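You operate a simulated robot arm through the tools that you are given. There is no shell and no other tool. Be economical: measure what you need, move in short steps, check, and stop when the job is done.

Carry out the task below with a simulated robot arm. There is one attempt and no reset: what you move stays moved.

## Task
Put the block from the reader into the found box and shut the lid.
Fine: leave the blue knob at NONE and the grey knob at OFF.

Only the result counts: the job must be done as asked and must still hold three seconds after the hand-in. Knocking over, shifting, dropping, spilling or breaking anything else fails it. Lids that push on must go on centred and level and be pressed home; caps that screw on are set level and turned clockwise until they are tight.

## Robot
A 7-joint arm with a two-finger parallel gripper, fixed in place. Base frame: the origin is at the foot of the arm, x ahead of it, y to its left, z up; the work surface is at about z = 850. Lengths are in mm, angles in rad, forces in N, time in s.
With the tool pointing down near the work surface it reaches from about 300 to 700 mm from the base axis. Its first joint turns from -1.152 to 1.152 rad. Payload 1.57 kg.
Tool frame: the origin (TCP) lies between the finger pads and is the grasp point; the fingertips stand 30 mm ahead of it; z points along the fingers, y is the line along which they close. The gripper opens to 110 mm. The fingers are 24 mm wide and 12 mm thick; the gripper's body (48 by 112 mm) begins 78 mm behind the TCP.
Orientation is that of the tool frame in the base frame, as a unit quaternion [x, y, z, w]. With the fingers straight down and closing along the base's y, the tool's x points along the base's -x, its y along +y and its z along -z.

## Interface
- The arm moves only by the tool move_arm. Its argument "steps" is text: rows parted by semicolons, each of 7 numbers parted by spaces: the turn, a rotation vector about the base's x, y, z in rad, then the shift along the base's x, y, z in mm, then the finger opening in mm, from 0 to 110. In form: wx wy wz dx dy dz hand; .... A call has 1 to 10 rows; each row is the pose to reach, as a shift and turn from the pose commanded when the call began. Rows are played at 5 a second. More than 50 mm and 0.15 rad between two rows, or a gripper value outside its range, and nothing of the call is played. A pose out of reach is approached as far as the arm can. The call stops where the force on the tool passes 40 N (or 10 N more than at its start, if that is more) or the arm is blocked; 0.2 s more then pass. Each finger travels about 108 mm/s and halts on what it meets, pressing with about 37 N; the grip force reading is that of the motor and also rises with nothing between the fingers. The clock runs only during rows and for 0.2 s after the last one: add rows that repeat a pose to give the fingers time. The reply holds the time, the measured pose of the TCP, the force on the tool along the base axes, the opening and the grip force, in the units named above and with some noise, with the torque about the TCP (base axes, N m) and any sound that the robot's microphone picked up, and new pictures: "show" is both (left out), scene, wrist or none.
- Cameras (640 x 400 px; columns grow to the right, rows downward): "scene" is fixed at [177.8, -408.1, 1399.3]; the picture's right is [0.61, -0.79, 0.00], its down [-0.48, -0.38, -0.79] and it looks along [0.62, 0.49, -0.61] (base axes); focal length 305 px, centre (320, 200). "wrist" rides on the gripper at [70, 16, -141] in the tool frame; the picture's right is [-0.23, 0.97, 0.00], its down [-0.85, -0.20, -0.48] and it looks along [-0.47, -0.11, 0.88] (tool axes); focal length 222 px, centre (320, 200). There is no depth. A picture from a camera that has moved, and an enlarged one, comes with that camera's place and axes in the base frame and with its lens.
- zoom(camera, box): a new picture of the part [left, top, right, bottom] of that camera's present view, enlarged. The clock stands still meanwhile.
- finish_job(): hands the job in; it is judged then, once.

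Work in short steps. Places have to be worked out from the pictures, the camera data and where the tool is seen: move nearer, look again, correct. Check each grasp and each placing, and mend what went wrong. You have 120 turns and 200 pictures in all, those below and enlarged ones among them. Open the gripper and draw the arm clear of the work before you hand the job in, unless the task says otherwise; then end with one line.

The tools are called after "Request:" as name(argument=value, ...) on one line, values as JSON. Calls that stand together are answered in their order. move_arm: Moves the arm, as the interface text tells. Its arguments: {"type":"object","properties":{"steps":{"type":"string"},"show":{"type":"string","enum":["both","scene","wrist","none"]}},"required":["steps"]} The other tools are called the same way: zoom (camera, box) takes an enlarged picture of a part of a camera's view; finish_job () hands the job in.

At the start:

```text
time_s: 0.0
tcp_pos: [488.2, 27.5, 1191.4]
orientation: [0.0, 1.0, 0.0, 0.001]
ft_force: [-0.6, 0.0, -0.2]
torque: [0.0, 0.02, 0.0]
grip_width: 110.3
grip_force: 0.0
```

scene: 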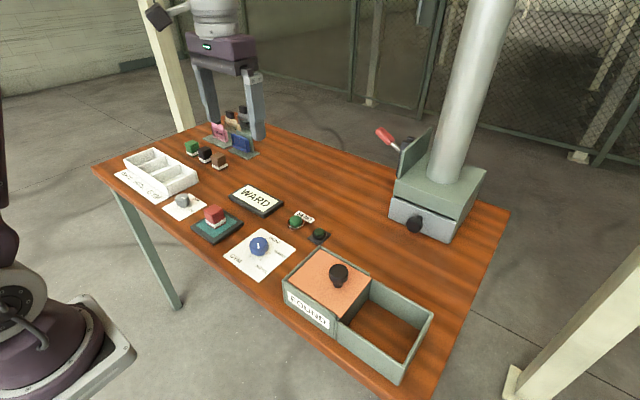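
wrist: 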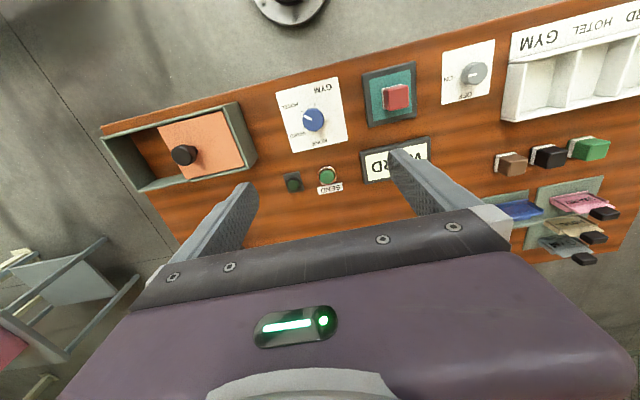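

I'll look closely at the reader, the box and the knobs.

Request:
zoom(camera="scene", box=[150, 170, 310, 280])

Request:
zoom(camera="scene", box=[270, 230, 450, 390])

Request:
zoom(camera="wrist", box=[270, 30, 510, 200])

Request:
zoom(camera="wrist", box=[90, 70, 350, 210])

```text
3.64 times, centred on (230, 225) of scene
camera zoom: at [177.8, -408.1, 1399.3], right [0.61, -0.79, 0.0], down [-0.48, -0.38, -0.79], along [0.62, 0.49, -0.61], focal length 1108 px, centre (647, 109)
```

zoom: 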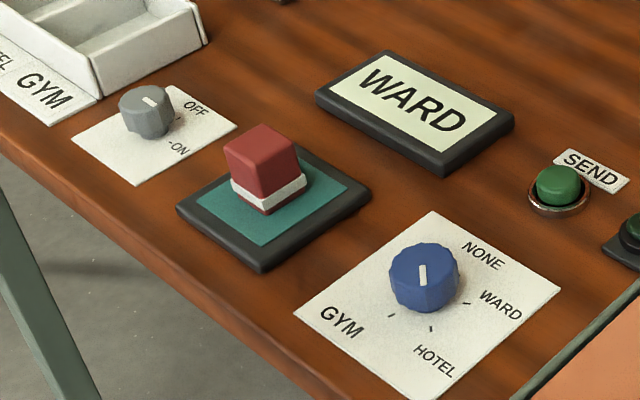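

```text
2.50 times, centred on (360, 310) of scene
camera zoom: at [177.8, -408.1, 1399.3], right [0.61, -0.79, 0.0], down [-0.48, -0.38, -0.79], along [0.62, 0.49, -0.61], focal length 762 px, centre (220, -75)
```

zoom: 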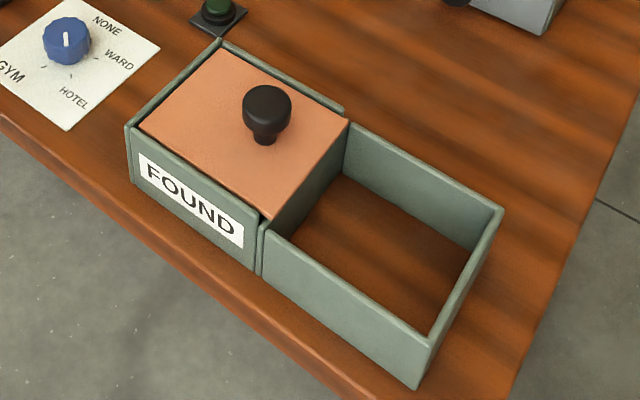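

```text
2.35 times, centred on (390, 115) of wrist
camera zoom: at [420.2, 43.9, 1332.8], right [0.23, 0.97, 0.0], down [0.85, -0.2, 0.48], along [0.47, -0.11, -0.88], focal length 523 px, centre (155, 400)
```

zoom: 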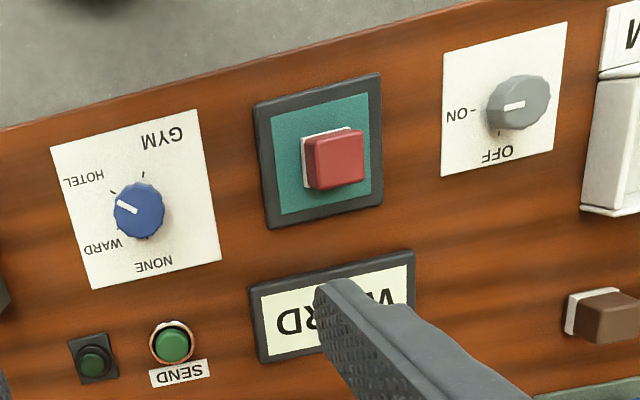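

```text
2.46 times, centred on (220, 140) of wrist
camera zoom: at [420.2, 43.9, 1332.8], right [0.23, 0.97, 0.0], down [0.85, -0.2, 0.48], along [0.47, -0.11, -0.88], focal length 547 px, centre (566, 348)
```

zoom: 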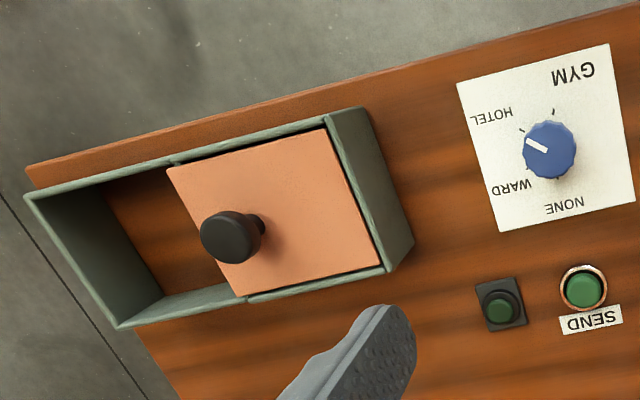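

Blue seems to point at HOTEL and the grey knob at ON; the box has a lid with an offset frame. I move down over the blue knob for a better look.

Request:
move_arm(steps="0 0 0 0 -5 -48 110;0 0 0 0 -10 -96 110;0 0 0 0 -15 -144 110;0 0 0 0 -15 -190 110;0 0 0 0 -15 -190 110", show="wrist")

```text
time_s: 1.2
tcp_pos: [488.6, 12.6, 999.5]
orientation: [0.001, 1.0, 0.0, 0.0]
ft_force: [-0.3, -0.1, -0.5]
torque: [0.02, -0.03, -0.03]
grip_width: 110.2
grip_force: 0.1
camera wrist: at [420.4, 29.2, 1141.2], right [0.23, 0.97, 0.0], down [0.85, -0.2, 0.48], along [0.47, -0.11, -0.88], focal length 222 px, centre (320, 200)
```

wrist: 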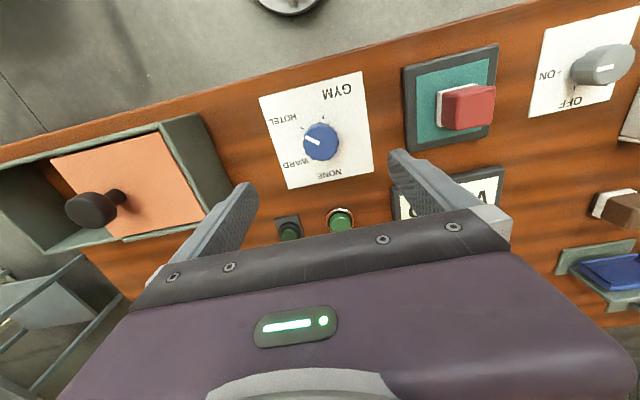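

Request:
zoom(camera="wrist", box=[255, 65, 385, 195])

Request:
zoom(camera="wrist", box=[520, 5, 640, 125])

Request:
zoom(camera="wrist", box=[0, 90, 250, 270])

```text
3.08 times, centred on (320, 130) of wrist
camera zoom: at [420.4, 29.2, 1141.2], right [0.23, 0.97, 0.0], down [0.85, -0.2, 0.48], along [0.47, -0.11, -0.88], focal length 684 px, centre (320, 415)
```

zoom: 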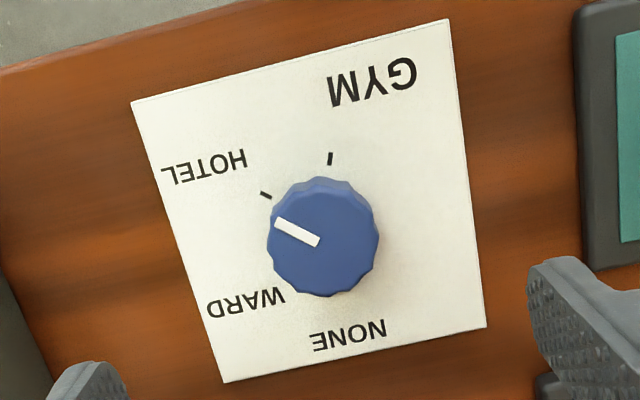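

```text
3.33 times, centred on (580, 65) of wrist
camera zoom: at [420.4, 29.2, 1141.2], right [0.23, 0.97, 0.0], down [0.85, -0.2, 0.48], along [0.47, -0.11, -0.88], focal length 740 px, centre (-547, 650)
```

zoom: 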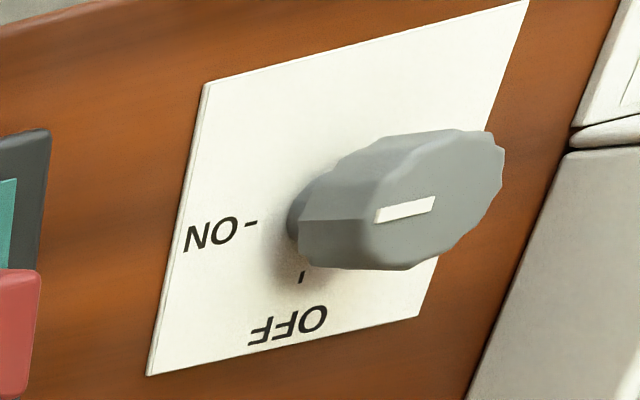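

```text
2.22 times, centred on (125, 180) of wrist
camera zoom: at [420.4, 29.2, 1141.2], right [0.23, 0.97, 0.0], down [0.85, -0.2, 0.48], along [0.47, -0.11, -0.88], focal length 494 px, centre (753, 244)
```

zoom: 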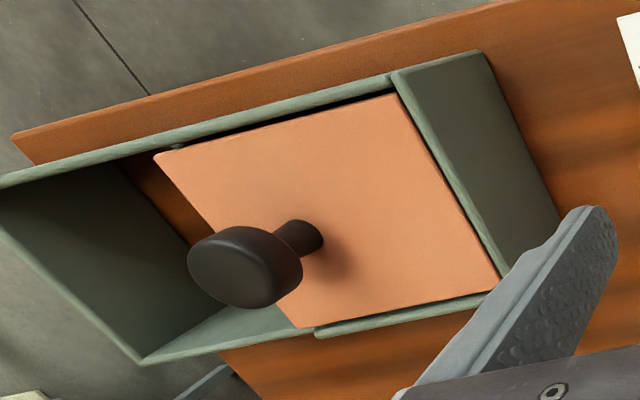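

Plate centre of the blue dial comes out at (487, 15); marks are 70° apart with HOTEL at 230° and NONE near 370°, so the knob must turn about +140°. I pre-turn the gripper by −1.2 rad above it.

Request:
move_arm(steps="0 0 -0.14 0 0 0 100;0 0 -0.28 0 1 0 90;0 0 -0.42 0 2 0 80;0 0 -0.56 0 2 0 75;0 0 -0.70 -1 2 -10 70;0 0 -0.84 -2 2 -20 70;0 0 -0.98 -2 2 -30 70;0 0 -1.12 -2 2 -40 70;0 0 -1.22 -2 2 -50 70;0 0 -1.22 -2 2 -50 70", show="both")

```text
time_s: 3.4
tcp_pos: [488.3, 14.4, 952.6]
orientation: [0.573, 0.819, 0.0, 0.0]
ft_force: [0.8, -0.5, -0.3]
torque: [0.01, 0.01, -0.03]
grip_width: 70.1
grip_force: 0.1
camera wrist: at [479.5, 85.9, 1092.6], right [0.99, 0.12, 0.0], down [0.1, -0.87, 0.48], along [0.06, -0.47, -0.88], focal length 222 px, centre (320, 200)
```

scene: 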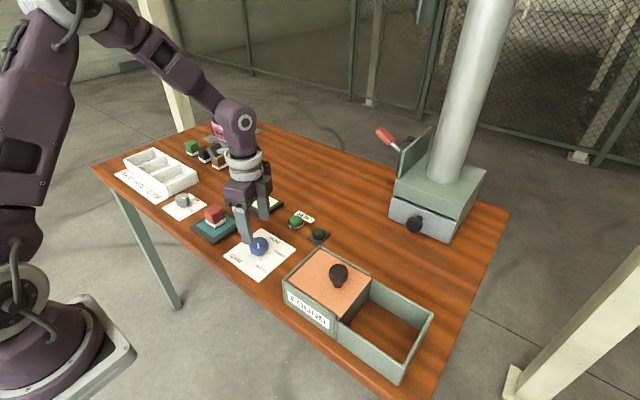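
wrist: 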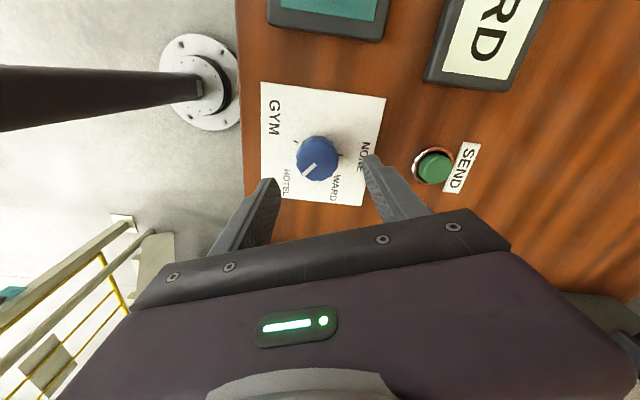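

Request:
zoom(camera="wrist", box=[250, 70, 400, 220])

```text
2.67 times, centred on (325, 145) of wrist
camera zoom: at [479.5, 85.9, 1092.6], right [0.99, 0.12, 0.0], down [0.1, -0.87, 0.48], along [0.06, -0.47, -0.88], focal length 592 px, centre (307, 347)
```

zoom: 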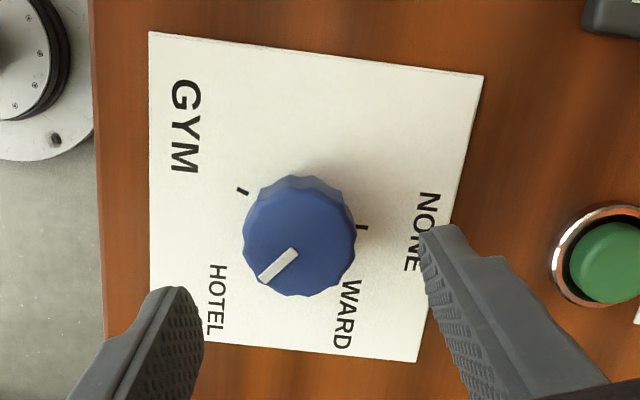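

NONE tick lies near (512, 16), about 2–8°. I descend around the knob and close.

Request:
move_arm(steps="0 0 0 -1 0 -30 70;0 0 0 -1 0 -61 70;0 0 0 -1 0 -61 70;0 0 0 -1 0 -61 30;0 0 0 -1 0 -61 30;0 0 0 -1 0 -61 30", show="wrist")

```text
time_s: 4.8
tcp_pos: [485.4, 13.6, 890.6]
orientation: [0.573, 0.82, -0.001, -0.001]
ft_force: [-9.9, -4.0, -9.4]
torque: [-0.02, -0.23, 0.03]
grip_width: 41.9
grip_force: 44.3
camera wrist: at [477.5, 85.1, 1031.6], right [0.99, 0.12, 0.0], down [0.11, -0.87, 0.48], along [0.06, -0.48, -0.88], focal length 222 px, centre (320, 200)
```

wrist: 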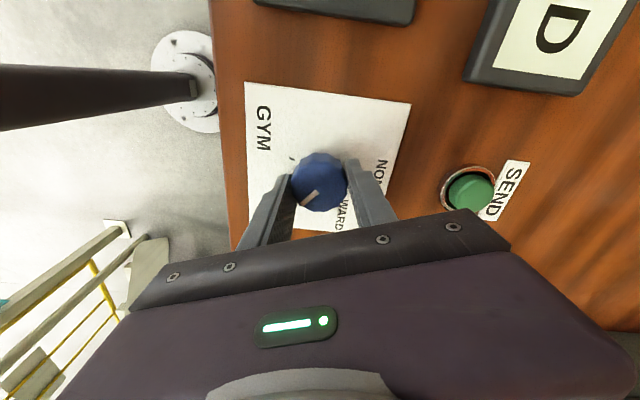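

Gripped at 41.9 mm with a slight side load; I shift 2 mm in −x and turn +1.22 (to WARD).

Request:
move_arm(steps="0 0 0 -2 -1 0 30;0 0 0.14 -2 -1 0 30;0 0 0.28 -2 -1 0 30;0 0 0.42 -2 -1 0 30;0 0 0.56 -2 -1 0 30;0 0 0.70 -2 -1 0 30;0 0 0.84 -2 -1 0 30;0 0 0.98 -2 -1 0 30;0 0 1.12 -2 -1 0 30;0 0 1.22 -2 -1 0 30", show="wrist")

```text
time_s: 7.0
tcp_pos: [486.3, 13.0, 889.5]
orientation: [-0.001, 1.0, 0.001, 0.002]
ft_force: [20.0, 18.6, -7.0]
torque: [0.21, -0.15, -0.02]
grip_width: 41.6
grip_force: 44.8
camera wrist: at [416.1, 30.9, 1031.6], right [0.22, 0.97, 0.0], down [0.85, -0.2, 0.48], along [0.47, -0.11, -0.88], focal length 222 px, centre (320, 200)
```

wrist: 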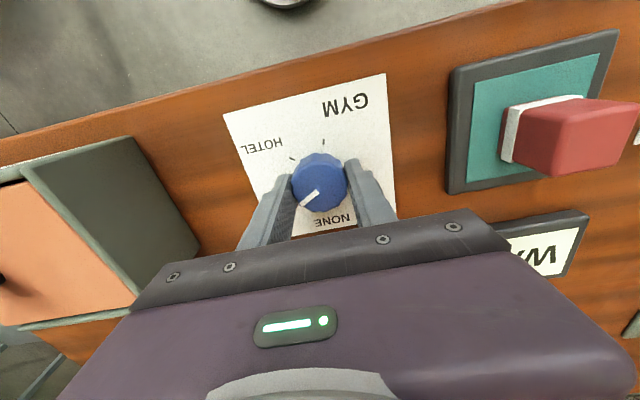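

Knob follows. I take back the side load (+2, +2) and continue by +1.0 rad.

Request:
move_arm(steps="0 0 0 1 1 0 30;0 0 0.14 2 1.5 0 30;0 0 0.28 2 1.5 0 30;0 0 0.42 2 1.5 0 30;0 0 0.56 2 1.5 0 30;0 0 0.70 2 1.5 0 30;0 0 0.84 2 1.5 0 30;0 0 0.95 2 1.5 0 30;0 0 1.05 2 1.5 0 30", show="wrist")

Request:
zoom(camera="wrist", box=[230, 70, 410, 250])

Request:
zoom(camera="scene", box=[200, 210, 320, 290])

```text
time_s: 9.0
tcp_pos: [486.2, 16.4, 891.3]
orientation: [-0.501, 0.865, 0.001, -0.001]
ft_force: [-11.0, 19.7, 7.4]
torque: [-0.11, 0.36, -0.27]
grip_width: 41.7
grip_force: 45.1
camera wrist: at [437.4, -36.6, 1031.9], right [-0.73, 0.68, 0.0], down [0.6, 0.64, 0.48], along [0.32, 0.35, -0.88], focal length 222 px, centre (320, 200)
```

wrist: 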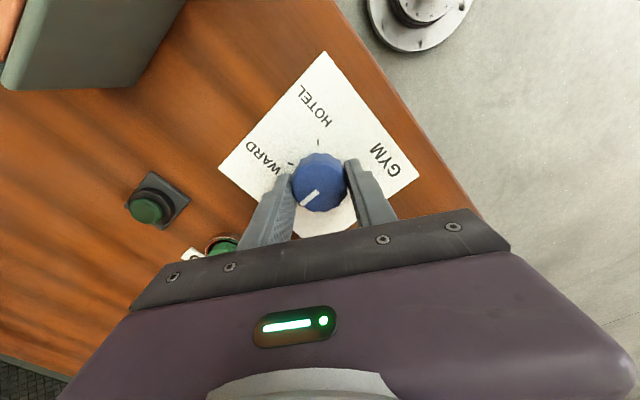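

```text
2.22 times, centred on (320, 160) of wrist
camera zoom: at [437.4, -36.6, 1031.9], right [-0.73, 0.68, 0.0], down [0.6, 0.64, 0.48], along [0.32, 0.35, -0.88], focal length 494 px, centre (320, 289)
```

zoom: 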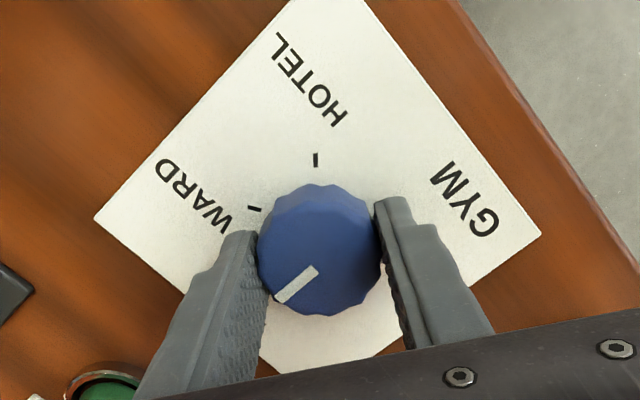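

```text
5.00 times, centred on (260, 250) of scene
camera zoom: at [177.5, -407.6, 1399.5], right [0.61, -0.79, 0.0], down [-0.48, -0.38, -0.79], along [0.62, 0.49, -0.61], focal length 1523 px, centre (620, -50)
```

zoom: 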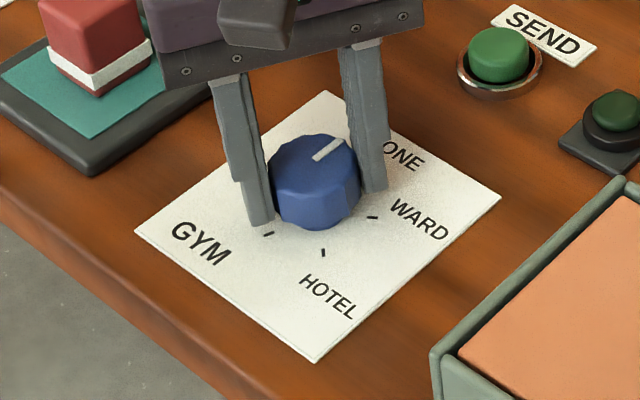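

The pointer is now around 0°. I open, rise and turn partway to see the NONE tick with the knob.

Request:
move_arm(steps="0 0 0 0 0 0 70;0 0 0 0 0 0 70;0 0 0 0 0 40 70;0 0 0 0 0 80 70;0 0 -0.14 0 0 100 70;0 0 -0.28 0 0 100 70;0 0 -0.42 0 0 100 70;0 0 -0.56 0 0 100 70;0 0 -0.70 0 0 100 70;0 0 -0.70 0 0 100 70", show="wrist")

Request:
zoom(camera="wrist", box=[250, 70, 390, 210])

Request:
zoom(camera="scene", box=[210, 215, 310, 285])

```text
time_s: 11.2
tcp_pos: [487.8, 15.2, 991.7]
orientation: [-0.173, 0.985, 0.0, -0.001]
ft_force: [0.2, -0.3, -0.1]
torque: [0.06, 0.0, -0.03]
grip_width: 70.0
grip_force: 0.0
camera wrist: at [415.5, 6.7, 1132.0], right [-0.12, 0.99, 0.0], down [0.87, 0.1, 0.48], along [0.48, 0.06, -0.88], focal length 222 px, centre (320, 200)
```

wrist: 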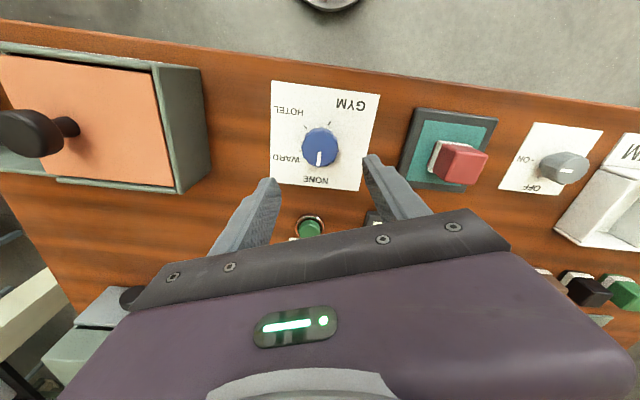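

```text
2.86 times, centred on (320, 140) of wrist
camera zoom: at [415.5, 6.7, 1132.0], right [-0.12, 0.99, 0.0], down [0.87, 0.1, 0.48], along [0.48, 0.06, -0.88], focal length 635 px, centre (320, 371)
```

zoom: 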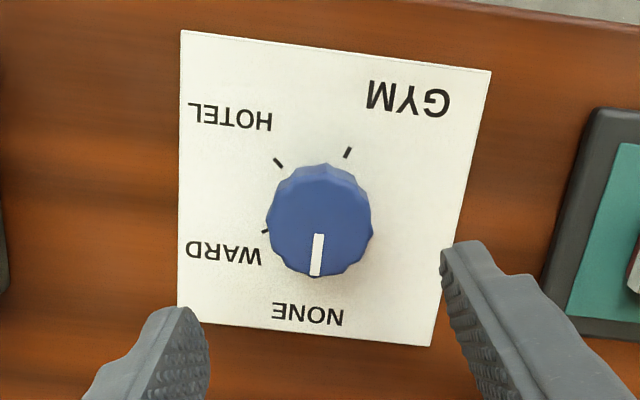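

```text
5.71 times, centred on (260, 250) of scene
camera zoom: at [177.8, -408.1, 1399.3], right [0.61, -0.79, 0.0], down [-0.48, -0.38, -0.79], along [0.62, 0.49, -0.61], focal length 1741 px, centre (663, -86)
```

zoom: 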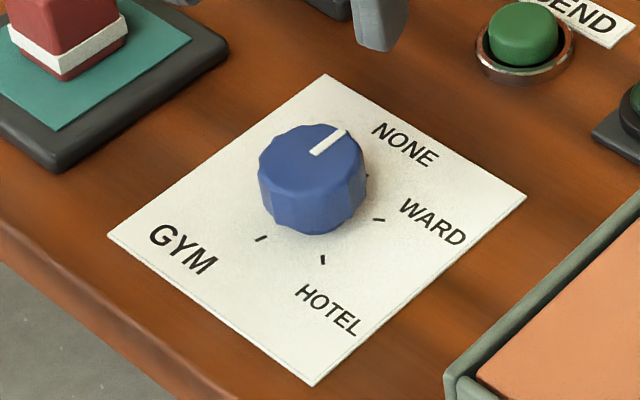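

Request:
zoom(camera="scene", box=[252, 232, 284, 252])

Request:
zoom(camera="wrist", box=[295, 120, 345, 170])

```text
16.00 times, centred on (268, 242) of scene
camera zoom: at [177.8, -408.1, 1399.3], right [0.61, -0.79, 0.0], down [-0.48, -0.38, -0.79], along [0.62, 0.49, -0.61], focal length 4874 px, centre (1152, -472)
```

zoom: 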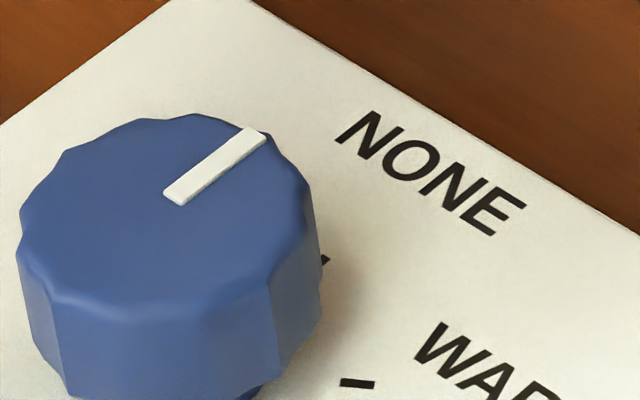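

```text
8.00 times, centred on (320, 145) of wrist
camera zoom: at [415.5, 6.7, 1132.0], right [-0.12, 0.99, 0.0], down [0.87, 0.1, 0.48], along [0.48, 0.06, -0.88], focal length 1777 px, centre (320, 640)
```

zoom: 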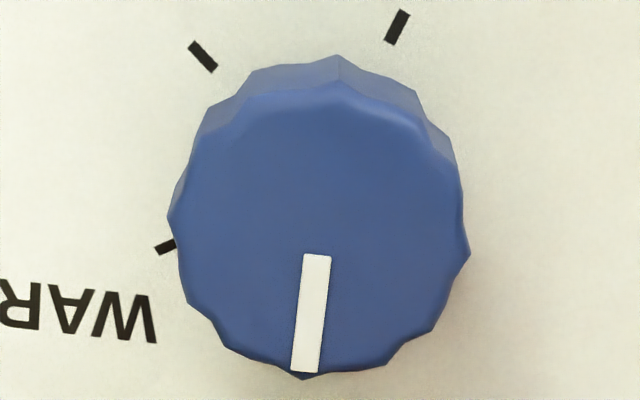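

Pointer is at about 0°, and the tick seems at 2–5°. I check from the other side.

Request:
move_arm(steps="0 0 -0.15 0 0 0 70;0 0 -0.30 0 0 0 70;0 0 -0.45 0 0 0 70;0 0 -0.60 0 0 0 70;0 0 -0.75 0 0 0 70;0 0 -0.90 0 0 0 70;0 0 -1.05 0 0 0 70;0 0 -1.20 0 0 0 70;0 0 -1.35 0 0 0 70;0 0 -1.5 0 0 0 70", show="none")

Request:
zoom(camera="wrist", box=[270, 110, 370, 210])

```text
time_s: 13.4
tcp_pos: [486.0, 15.4, 990.5]
orientation: [0.545, 0.838, 0.0, 0.001]
ft_force: [0.1, 0.0, 0.1]
torque: [-0.01, 0.02, 0.02]
grip_width: 69.7
grip_force: 0.0
```

```text
4.00 times, centred on (320, 160) of wrist
camera zoom: at [473.4, 85.5, 1131.9], right [0.98, 0.19, 0.0], down [0.16, -0.86, 0.48], along [0.09, -0.47, -0.88], focal length 888 px, centre (320, 360)
```

zoom: 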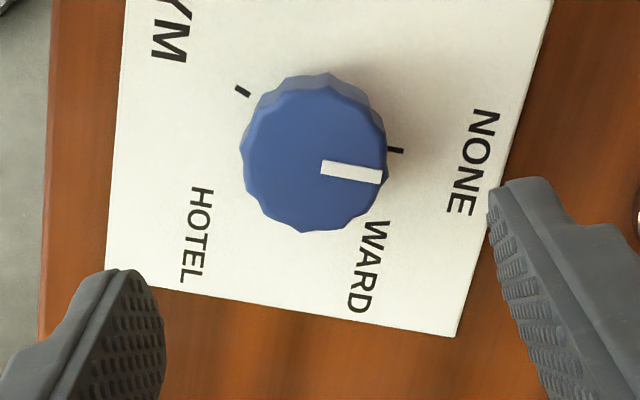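

Tick and pointer agree to within a few degrees: blue is at NONE. Next I go to look at the grey knob.

Request:
move_arm(steps="0 0 0.12 0 40 20 70;0 0 0.24 0 80 20 70;0 0 0.36 0 120 20 70;0 0 0.48 0 160 20 70;0 0 0.60 -2 200 20 70;0 0 0.72 -4 240 20 70;0 0 0.84 -6 280 20 70;0 0 0.90 -6 290 20 70;0 0 0.90 -6 290 20 70", show="wrist")

Request:
zoom(camera="wrist", box=[220, 60, 420, 220])

```text
time_s: 15.4
tcp_pos: [480.1, 304.4, 1009.8]
orientation: [0.125, 0.992, 0.001, 0.0]
ft_force: [-0.1, -0.6, 0.6]
torque: [0.0, 0.0, 0.01]
grip_width: 69.7
grip_force: 0.0
camera wrist: at [417.1, 338.1, 1151.3], right [0.46, 0.89, 0.0], down [0.78, -0.4, 0.48], along [0.42, -0.22, -0.88], focal length 222 px, centre (320, 200)
```

wrist: 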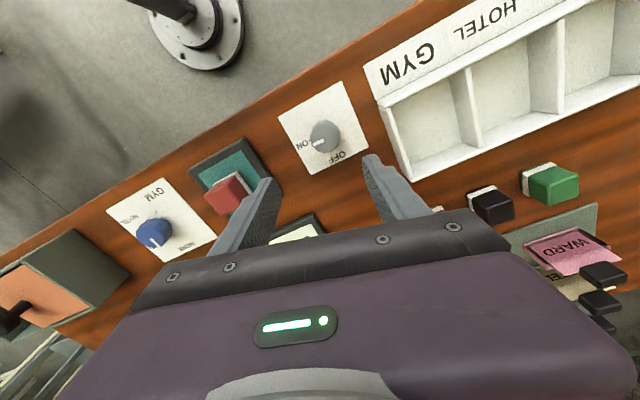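

```text
2.50 times, centred on (320, 140) of wrist
camera zoom: at [417.1, 338.1, 1151.3], right [0.46, 0.89, 0.0], down [0.78, -0.4, 0.48], along [0.42, -0.22, -0.88], focal length 555 px, centre (320, 350)
```

zoom: 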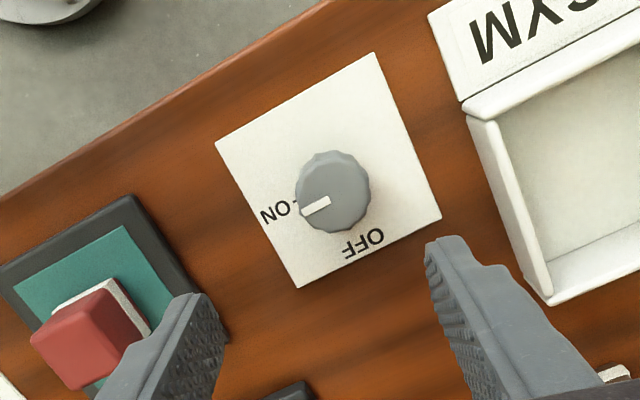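

Grey plate centre works out to (473, 315), pointer at about −90° (ON) with OFF near 0°. I turn to yaw −0.78, descend around the knob and grip.

Request:
move_arm(steps="0 0 -0.14 -3 5 0 60;0 0 -0.28 -7 11 -10 60;0 0 -0.42 -7 11 -40 60;0 0 -0.53 -7 11 -80 60;0 0 -0.53 -7 11 -121 60;0 0 -0.53 -7 11 -121 60;0 0 -0.53 -7 11 -121 25;0 0 -0.53 -7 11 -121 25;0 0 -0.53 -7 11 -121 25", show="wrist")

```text
time_s: 17.4
tcp_pos: [473.3, 316.2, 888.0]
orientation: [0.38, 0.925, 0.0, 0.0]
ft_force: [0.1, -0.1, -10.0]
torque: [0.18, -0.62, 0.0]
grip_width: 34.6
grip_force: 41.9
camera wrist: at [436.3, 376.8, 1029.6], right [0.85, 0.53, 0.0], down [0.47, -0.74, 0.48], along [0.25, -0.41, -0.88], focal length 222 px, centre (320, 200)
```

wrist: 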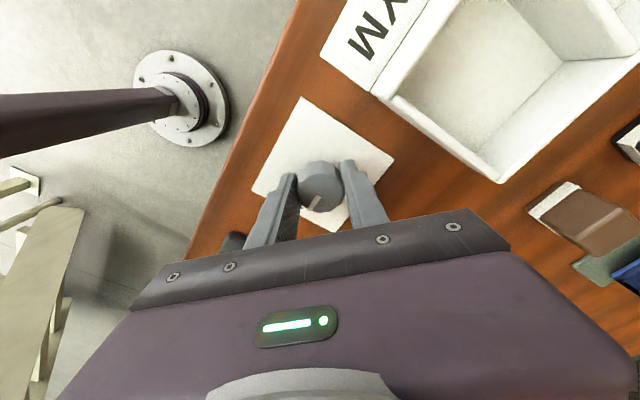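

Well centred grip at 34.6 mm. I turn by +1.54 rad (nearly 90°) in small rows.

Request:
move_arm(steps="0 0 0.145 0 0 0 25;0 0 0.29 0 0 0 25;0 0 0.435 0 0 0 25;0 0 0.58 0 0 0 25;0 0 0.725 0 0 0 25;0 0 0.87 0 0 0 25;0 0 1.01 0 0 0 25;0 0 1.16 0 0 0 25;0 0 1.31 0 0 0 25;0 0 1.45 0 0 0 25", show="wrist")

Request:
zoom(camera="scene", box=[162, 187, 210, 217])

Request:
zoom(camera="wrist", box=[240, 100, 400, 230])

```text
time_s: 19.6
tcp_pos: [473.8, 314.1, 888.8]
orientation: [-0.33, 0.944, -0.001, -0.001]
ft_force: [-1.3, -20.5, -30.7]
torque: [-0.46, 0.77, -0.04]
grip_width: 34.9
grip_force: 41.8
camera wrist: at [409.8, 284.1, 1030.1], right [-0.43, 0.9, 0.0], down [0.79, 0.38, 0.48], along [0.43, 0.2, -0.88], focal length 222 px, centre (320, 200)
```

wrist: 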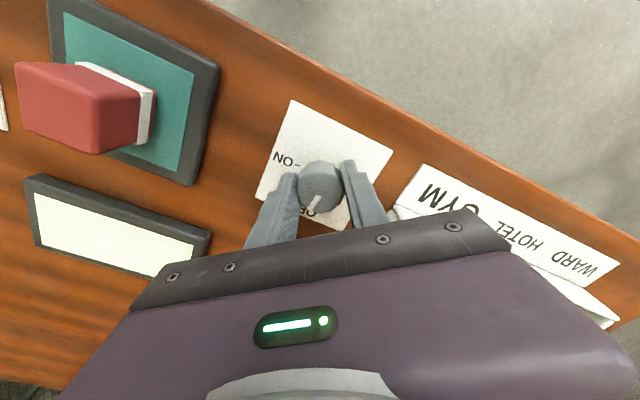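

```text
13.33 times, centred on (186, 202) of scene
camera zoom: at [178.3, -408.3, 1399.1], right [0.61, -0.79, 0.0], down [-0.48, -0.38, -0.79], along [0.62, 0.49, -0.61], focal length 4062 px, centre (2107, 173)
```

zoom: 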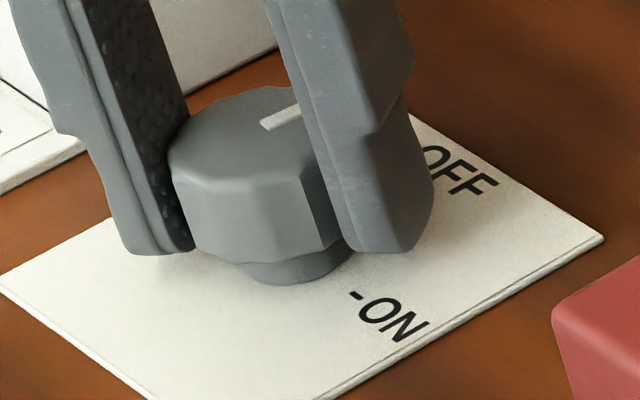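

```text
3.08 times, centred on (320, 165) of wrist
camera zoom: at [409.8, 284.1, 1030.1], right [-0.43, 0.9, 0.0], down [0.79, 0.38, 0.48], along [0.43, 0.2, -0.88], focal length 684 px, centre (320, 308)
```

zoom: 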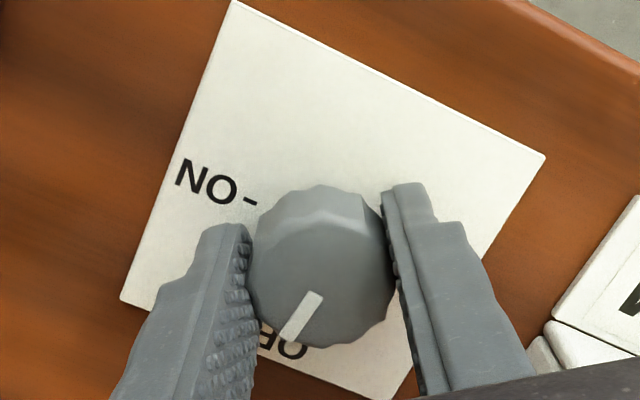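

Pointer looks near OFF. I release, rise, and look.

Request:
move_arm(steps="0 0 0 0 0 0 60;0 0 0 0 0 0 60;0 0 0 0 0 40 60;0 0 -0.15 0 0 80 60;0 0 -0.30 0 0 110 60;0 0 -0.45 0 0 110 60;0 0 -0.60 0 0 110 60;0 0 -0.75 0 0 110 60;0 0 -0.75 0 0 110 60", show="none")

Request:
zoom(camera="wrist", box=[260, 80, 390, 190])

Request:
zoom(camera="scene", box=[162, 187, 210, 217])

```text
time_s: 21.6
tcp_pos: [473.4, 316.4, 1000.8]
orientation: [0.041, 0.999, 0.0, 0.0]
ft_force: [0.1, -0.2, 1.0]
torque: [0.01, 0.01, -0.02]
grip_width: 60.0
grip_force: 0.0
```

```text
3.64 times, centred on (325, 135) of wrist
camera zoom: at [406.1, 338.3, 1140.8], right [0.31, 0.95, 0.0], down [0.84, -0.27, 0.48], along [0.46, -0.15, -0.88], focal length 808 px, centre (302, 436)
```

zoom: 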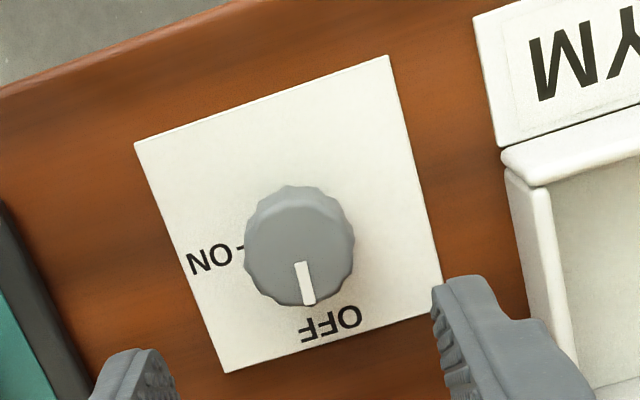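

```text
13.33 times, centred on (186, 202) of scene
camera zoom: at [177.8, -408.1, 1399.3], right [0.61, -0.79, 0.0], down [-0.48, -0.38, -0.79], along [0.62, 0.49, -0.61], focal length 4062 px, centre (2107, 173)
```

zoom: 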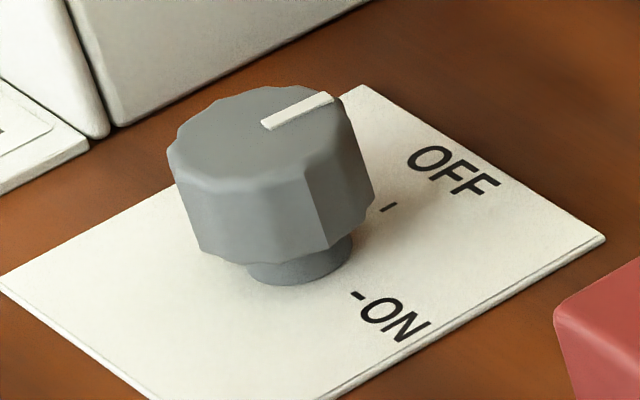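

Pointer is about 6–8° short of the OFF tick; I regrip and add +0.13 rad.

Request:
move_arm(steps="0 0 0 0 0 -45 60;0 0 0 0 0 -85 60;0 0 0 0 0 -111 60;0 0 0 0 0 -111 60;0 0 0 0 0 -111 25;0 0 0 0 0 -111 25;0 0 0 0 0 -111 25;0 0 0.07 0 0 -111 25;0 0 0.13 0 0 -111 25;0 0 0.13 0 0 -111 25", show="none")

Request:
move_arm(steps="0 0 0 0 0 0 60;0 0 0 0 0 0 60;0 0 0 0 0 40 60;0 0 0 0 0 80 60;0 0 -0.14 0 0 111 60;0 0 -0.28 0 0 111 60;0 0 -0.42 0 0 111 60;0 0 -0.56 0 0 111 60;0 0 -0.70 0 0 111 60;0 0 -0.8 0 0 111 60", show="none")

Request:
zoom(camera="wrist", box=[260, 80, 390, 190])

Request:
zoom(camera="scene", box=[162, 187, 210, 217])

```text
time_s: 23.8
tcp_pos: [473.1, 315.4, 887.9]
orientation: [-0.024, 1.0, 0.0, -0.001]
ft_force: [-7.2, -18.4, 5.2]
torque: [-0.21, 0.59, -0.56]
grip_width: 35.5
grip_force: 42.5
```

```text
time_s: 26.0
tcp_pos: [475.2, 315.6, 1000.3]
orientation: [0.367, 0.93, 0.0, 0.0]
ft_force: [-0.7, 0.1, 0.2]
torque: [0.03, -0.02, -0.02]
grip_width: 60.0
grip_force: 0.2
```

```text
3.64 times, centred on (325, 135) of wrist
camera zoom: at [434.6, 375.7, 1141.1], right [0.83, 0.56, 0.0], down [0.49, -0.73, 0.48], along [0.27, -0.4, -0.88], focal length 808 px, centre (302, 436)
```

zoom: 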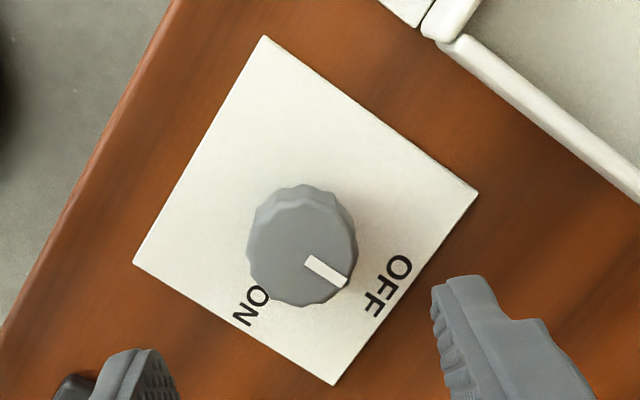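

```text
13.33 times, centred on (186, 202) of scene
camera zoom: at [177.8, -408.1, 1399.3], right [0.61, -0.79, 0.0], down [-0.48, -0.38, -0.79], along [0.62, 0.49, -0.61], focal length 4062 px, centre (2107, 173)
```

zoom: 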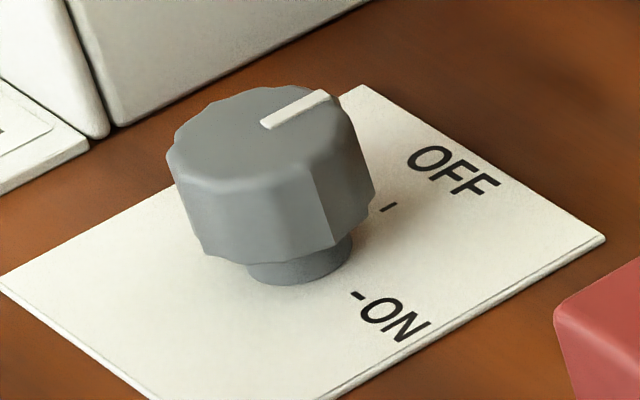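

Grey is now aligned with OFF. Now I move to the found box.

Request:
move_arm(steps="0 0 0.1 0 -45 20 60;0 0 0.2 0 -90 40 60;0 0 0.3 0 -135 60 60;0 0 0.4 0 -180 80 60;0 0 0.5 0 -225 80 60;0 0 0.6 0 -270 80 60;0 0 0.7 0 -315 80 60;0 0 0.76 0 -360 80 60;0 0 0.76 0 -405 80 60;0 0 0.76 0 -450 80 60", show="none")

Request:
move_arm(steps="0 0 0 0 -40 0 60;0 0 0 0 -40 0 60", show="wrist")

Request:
zoom(camera="wrist", box=[140, 40, 460, 240])

```text
time_s: 28.2
tcp_pos: [474.4, -132.9, 1080.3]
orientation: [-0.006, 1.0, 0.0, -0.001]
ft_force: [-0.2, 0.2, -0.4]
torque: [0.02, 0.01, 0.01]
grip_width: 60.2
grip_force: 0.1
```

```text
time_s: 28.8
tcp_pos: [474.0, -173.6, 1080.7]
orientation: [-0.004, 1.0, 0.0, 0.0]
ft_force: [-0.1, -0.1, 0.6]
torque: [-0.02, 0.0, 0.02]
grip_width: 60.1
grip_force: 0.1
camera wrist: at [404.4, -157.2, 1221.3], right [0.22, 0.98, 0.0], down [0.86, -0.19, 0.48], along [0.47, -0.1, -0.88], focal length 222 px, centre (320, 200)
```

wrist: 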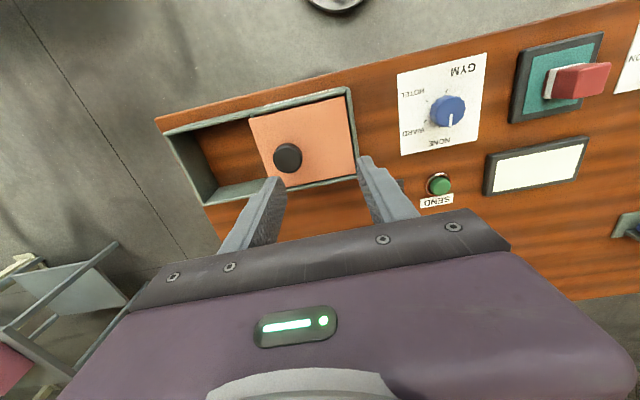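

```text
2.00 times, centred on (300, 140) of wrist
camera zoom: at [404.4, -157.2, 1221.3], right [0.22, 0.98, 0.0], down [0.86, -0.19, 0.48], along [0.47, -0.1, -0.88], focal length 444 px, centre (360, 320)
```

zoom: 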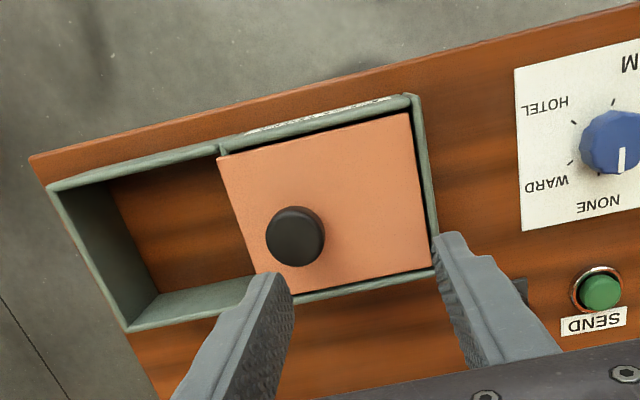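

I look at the lid's edges in more detail.

Request:
zoom(camera="scene", box=[325, 250, 385, 290])

Request:
zoom(camera="scene", box=[310, 290, 370, 330])

Request:
zoom(camera="wrist", box=[150, 80, 370, 220])

```text
10.00 times, centred on (355, 270) of scene
camera zoom: at [177.8, -408.1, 1399.3], right [0.61, -0.79, 0.0], down [-0.48, -0.38, -0.79], along [0.62, 0.49, -0.61], focal length 3046 px, centre (-30, -500)
```

zoom: 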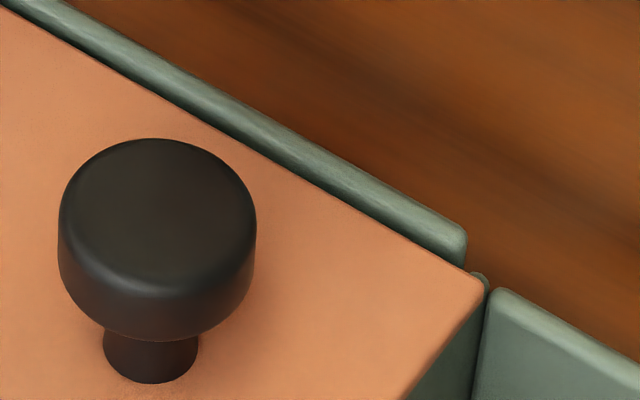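

```text
10.00 times, centred on (340, 310) of scene
camera zoom: at [177.8, -408.1, 1399.3], right [0.61, -0.79, 0.0], down [-0.48, -0.38, -0.79], along [0.62, 0.49, -0.61], focal length 3046 px, centre (120, -900)
```

zoom: 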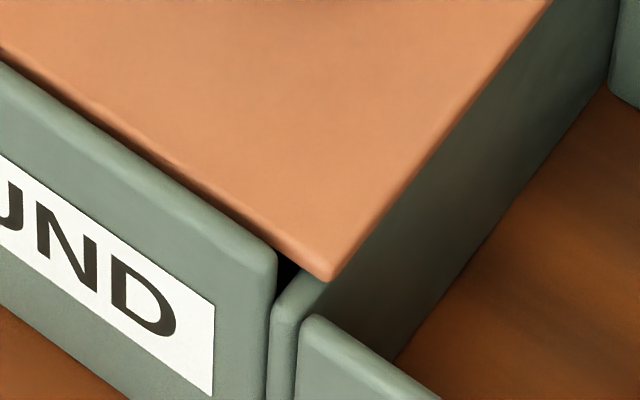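

```text
2.86 times, centred on (260, 150) of wrist
camera zoom: at [404.4, -157.2, 1221.3], right [0.22, 0.98, 0.0], down [0.86, -0.19, 0.48], along [0.47, -0.1, -0.88], focal length 635 px, centre (491, 343)
```

zoom: 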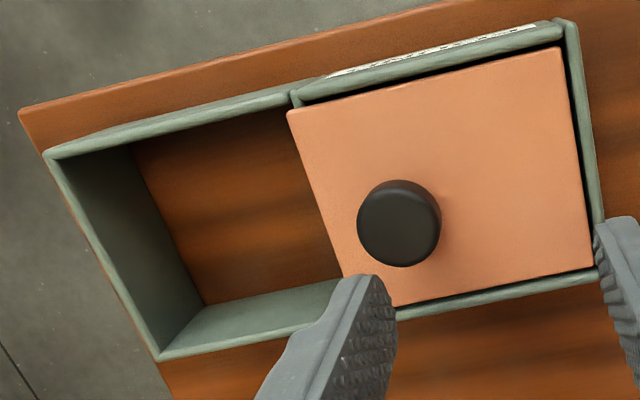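

The lid sits between three rims with its −y side free, so it should slide along −y over the frame. Knob head at about (479, −212), top z≈966. I descend to grip it at z≈956.

Request:
move_arm(steps="0 0 0 4.5 -39 0 70;0 0 0 4.5 -39 -40 70;0 0 0 4.5 -39 -80 70;0 0 0 4.5 -39 -80 70", show="both")

```text
time_s: 29.8
tcp_pos: [477.4, -212.1, 1000.3]
orientation: [-0.005, 1.0, 0.0, 0.0]
ft_force: [0.5, -0.1, -0.4]
torque: [-0.05, -0.04, 0.0]
grip_width: 70.0
grip_force: 0.0
camera wrist: at [407.5, -196.8, 1140.8], right [0.22, 0.98, 0.0], down [0.86, -0.19, 0.48], along [0.47, -0.1, -0.88], focal length 222 px, centre (320, 200)
```

scene: 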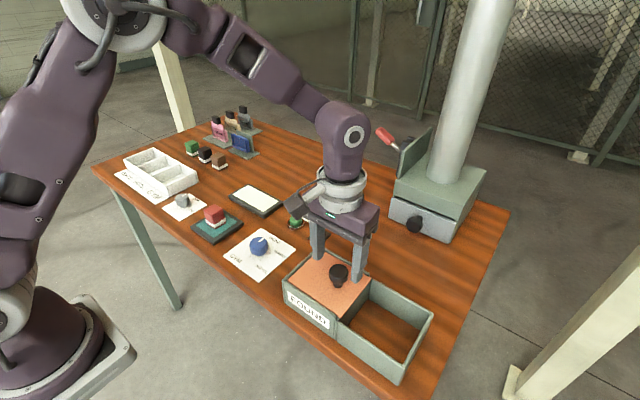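
wrist: 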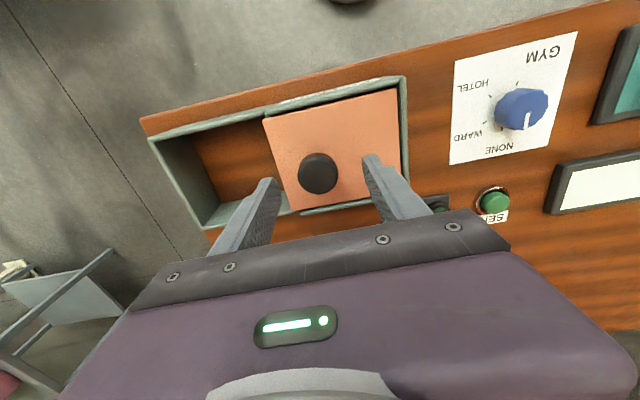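

Knob is centred between the fingers. Descend to z≈956 and close.

Request:
move_arm(steps="0 0 0 0 -1 -25 70;0 0 0 0 -1 -44 70;0 0 0 0 -1 -44 70;0 0 0 0 -1 -44 25;0 0 0 0 -1 -44 25;0 0 0 0 -1 -44 25", show="both")

```text
time_s: 31.2
tcp_pos: [478.7, -215.6, 955.0]
orientation: [-0.004, 1.0, -0.001, 0.0]
ft_force: [1.8, -12.5, -11.7]
torque: [-0.23, -0.3, 0.0]
grip_width: 35.4
grip_force: 42.1
camera wrist: at [407.8, -199.1, 1096.7], right [0.22, 0.98, 0.0], down [0.86, -0.19, 0.48], along [0.47, -0.11, -0.88], focal length 222 px, centre (320, 200)
```

scene: 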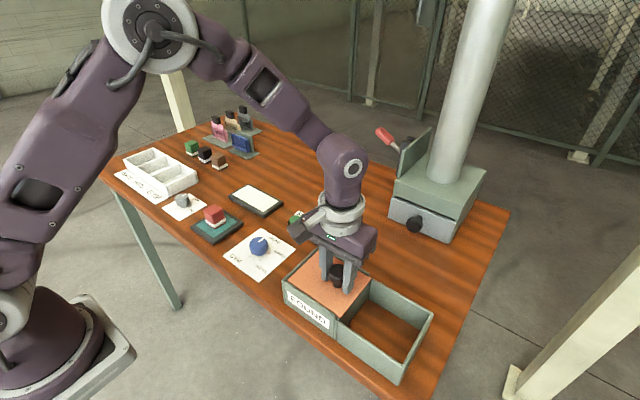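
wrist: 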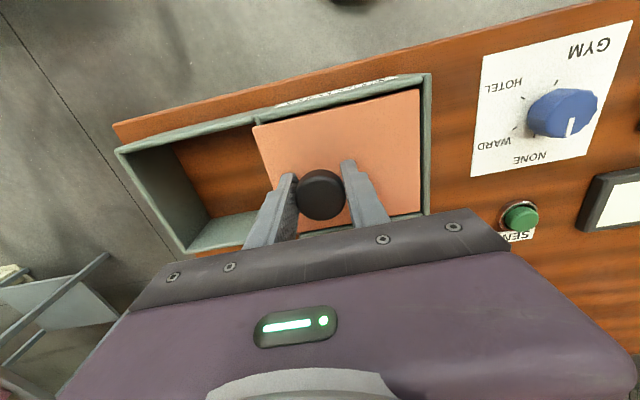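

Gripped at 35 mm. I slide −y by 30 mm as a test.

Request:
move_arm(steps="0 0 0 0 -10 0 25;0 0 0 0 -20 0 25;0 0 0 0 -30 0 25;0 0 0 0 -30 0 25", show="both")

```text
time_s: 32.2
tcp_pos: [477.8, -244.7, 955.9]
orientation: [-0.004, 1.0, -0.001, 0.0]
ft_force: [-6.8, 0.8, -5.4]
torque: [0.12, 0.18, 0.13]
grip_width: 35.4
grip_force: 42.3
camera wrist: at [408.0, -228.6, 1096.9], right [0.22, 0.98, 0.0], down [0.86, -0.19, 0.48], along [0.47, -0.1, -0.88], focal length 222 px, centre (320, 200)
```

scene: 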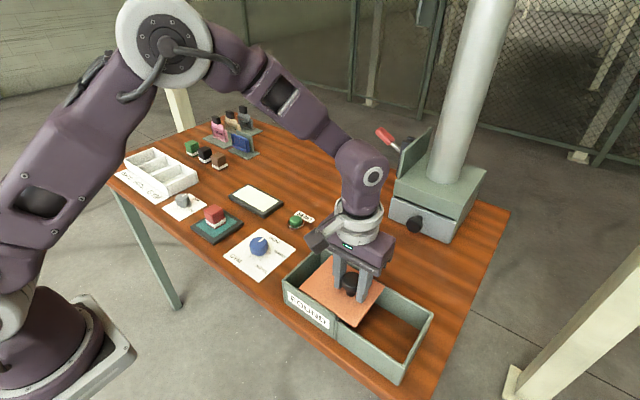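
wrist: 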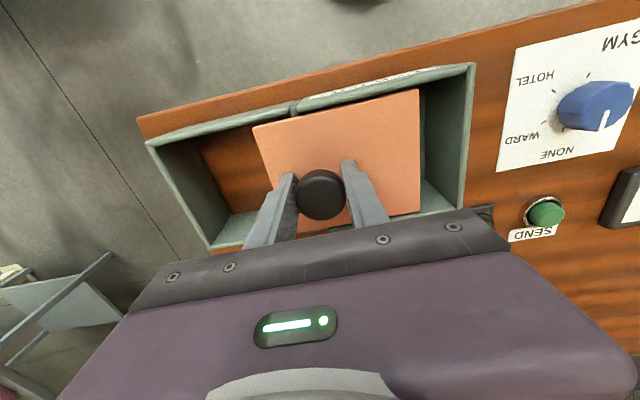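

It slides freely. I carry on in steps, to a total near 115 mm.

Request:
move_arm(steps="0 0 0 0 -12 0 25;0 0 0 0 -24 0 25;0 0 0 0 -36 0 25;0 0 0 0 -48 0 25;0 0 0 0 -60 0 25;0 0 0 0 -72 0 25;0 0 0 0 -84 0 25;0 0 0 0 -84 0 25", show="both")

```text
time_s: 34.0
tcp_pos: [476.1, -329.3, 954.9]
orientation: [-0.005, 1.0, -0.001, 0.0]
ft_force: [-11.9, -1.3, -1.0]
torque: [-0.03, 0.49, 0.1]
grip_width: 35.4
grip_force: 42.8
camera wrist: at [407.8, -312.7, 1096.8], right [0.22, 0.98, 0.0], down [0.86, -0.19, 0.48], along [0.47, -0.11, -0.88], focal length 222 px, centre (320, 200)
```

scene: 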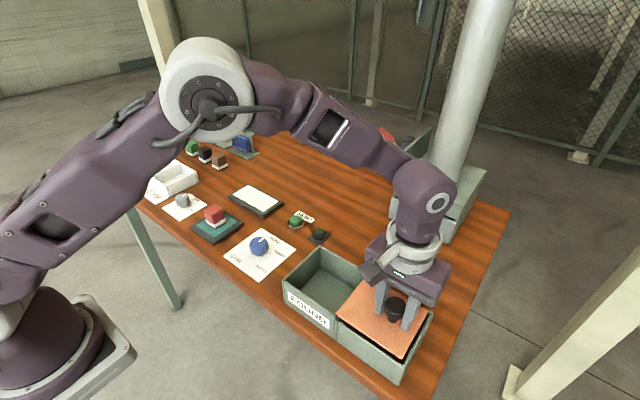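
wrist: 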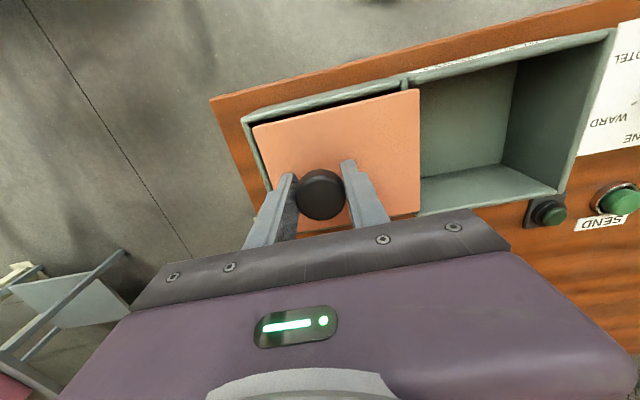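

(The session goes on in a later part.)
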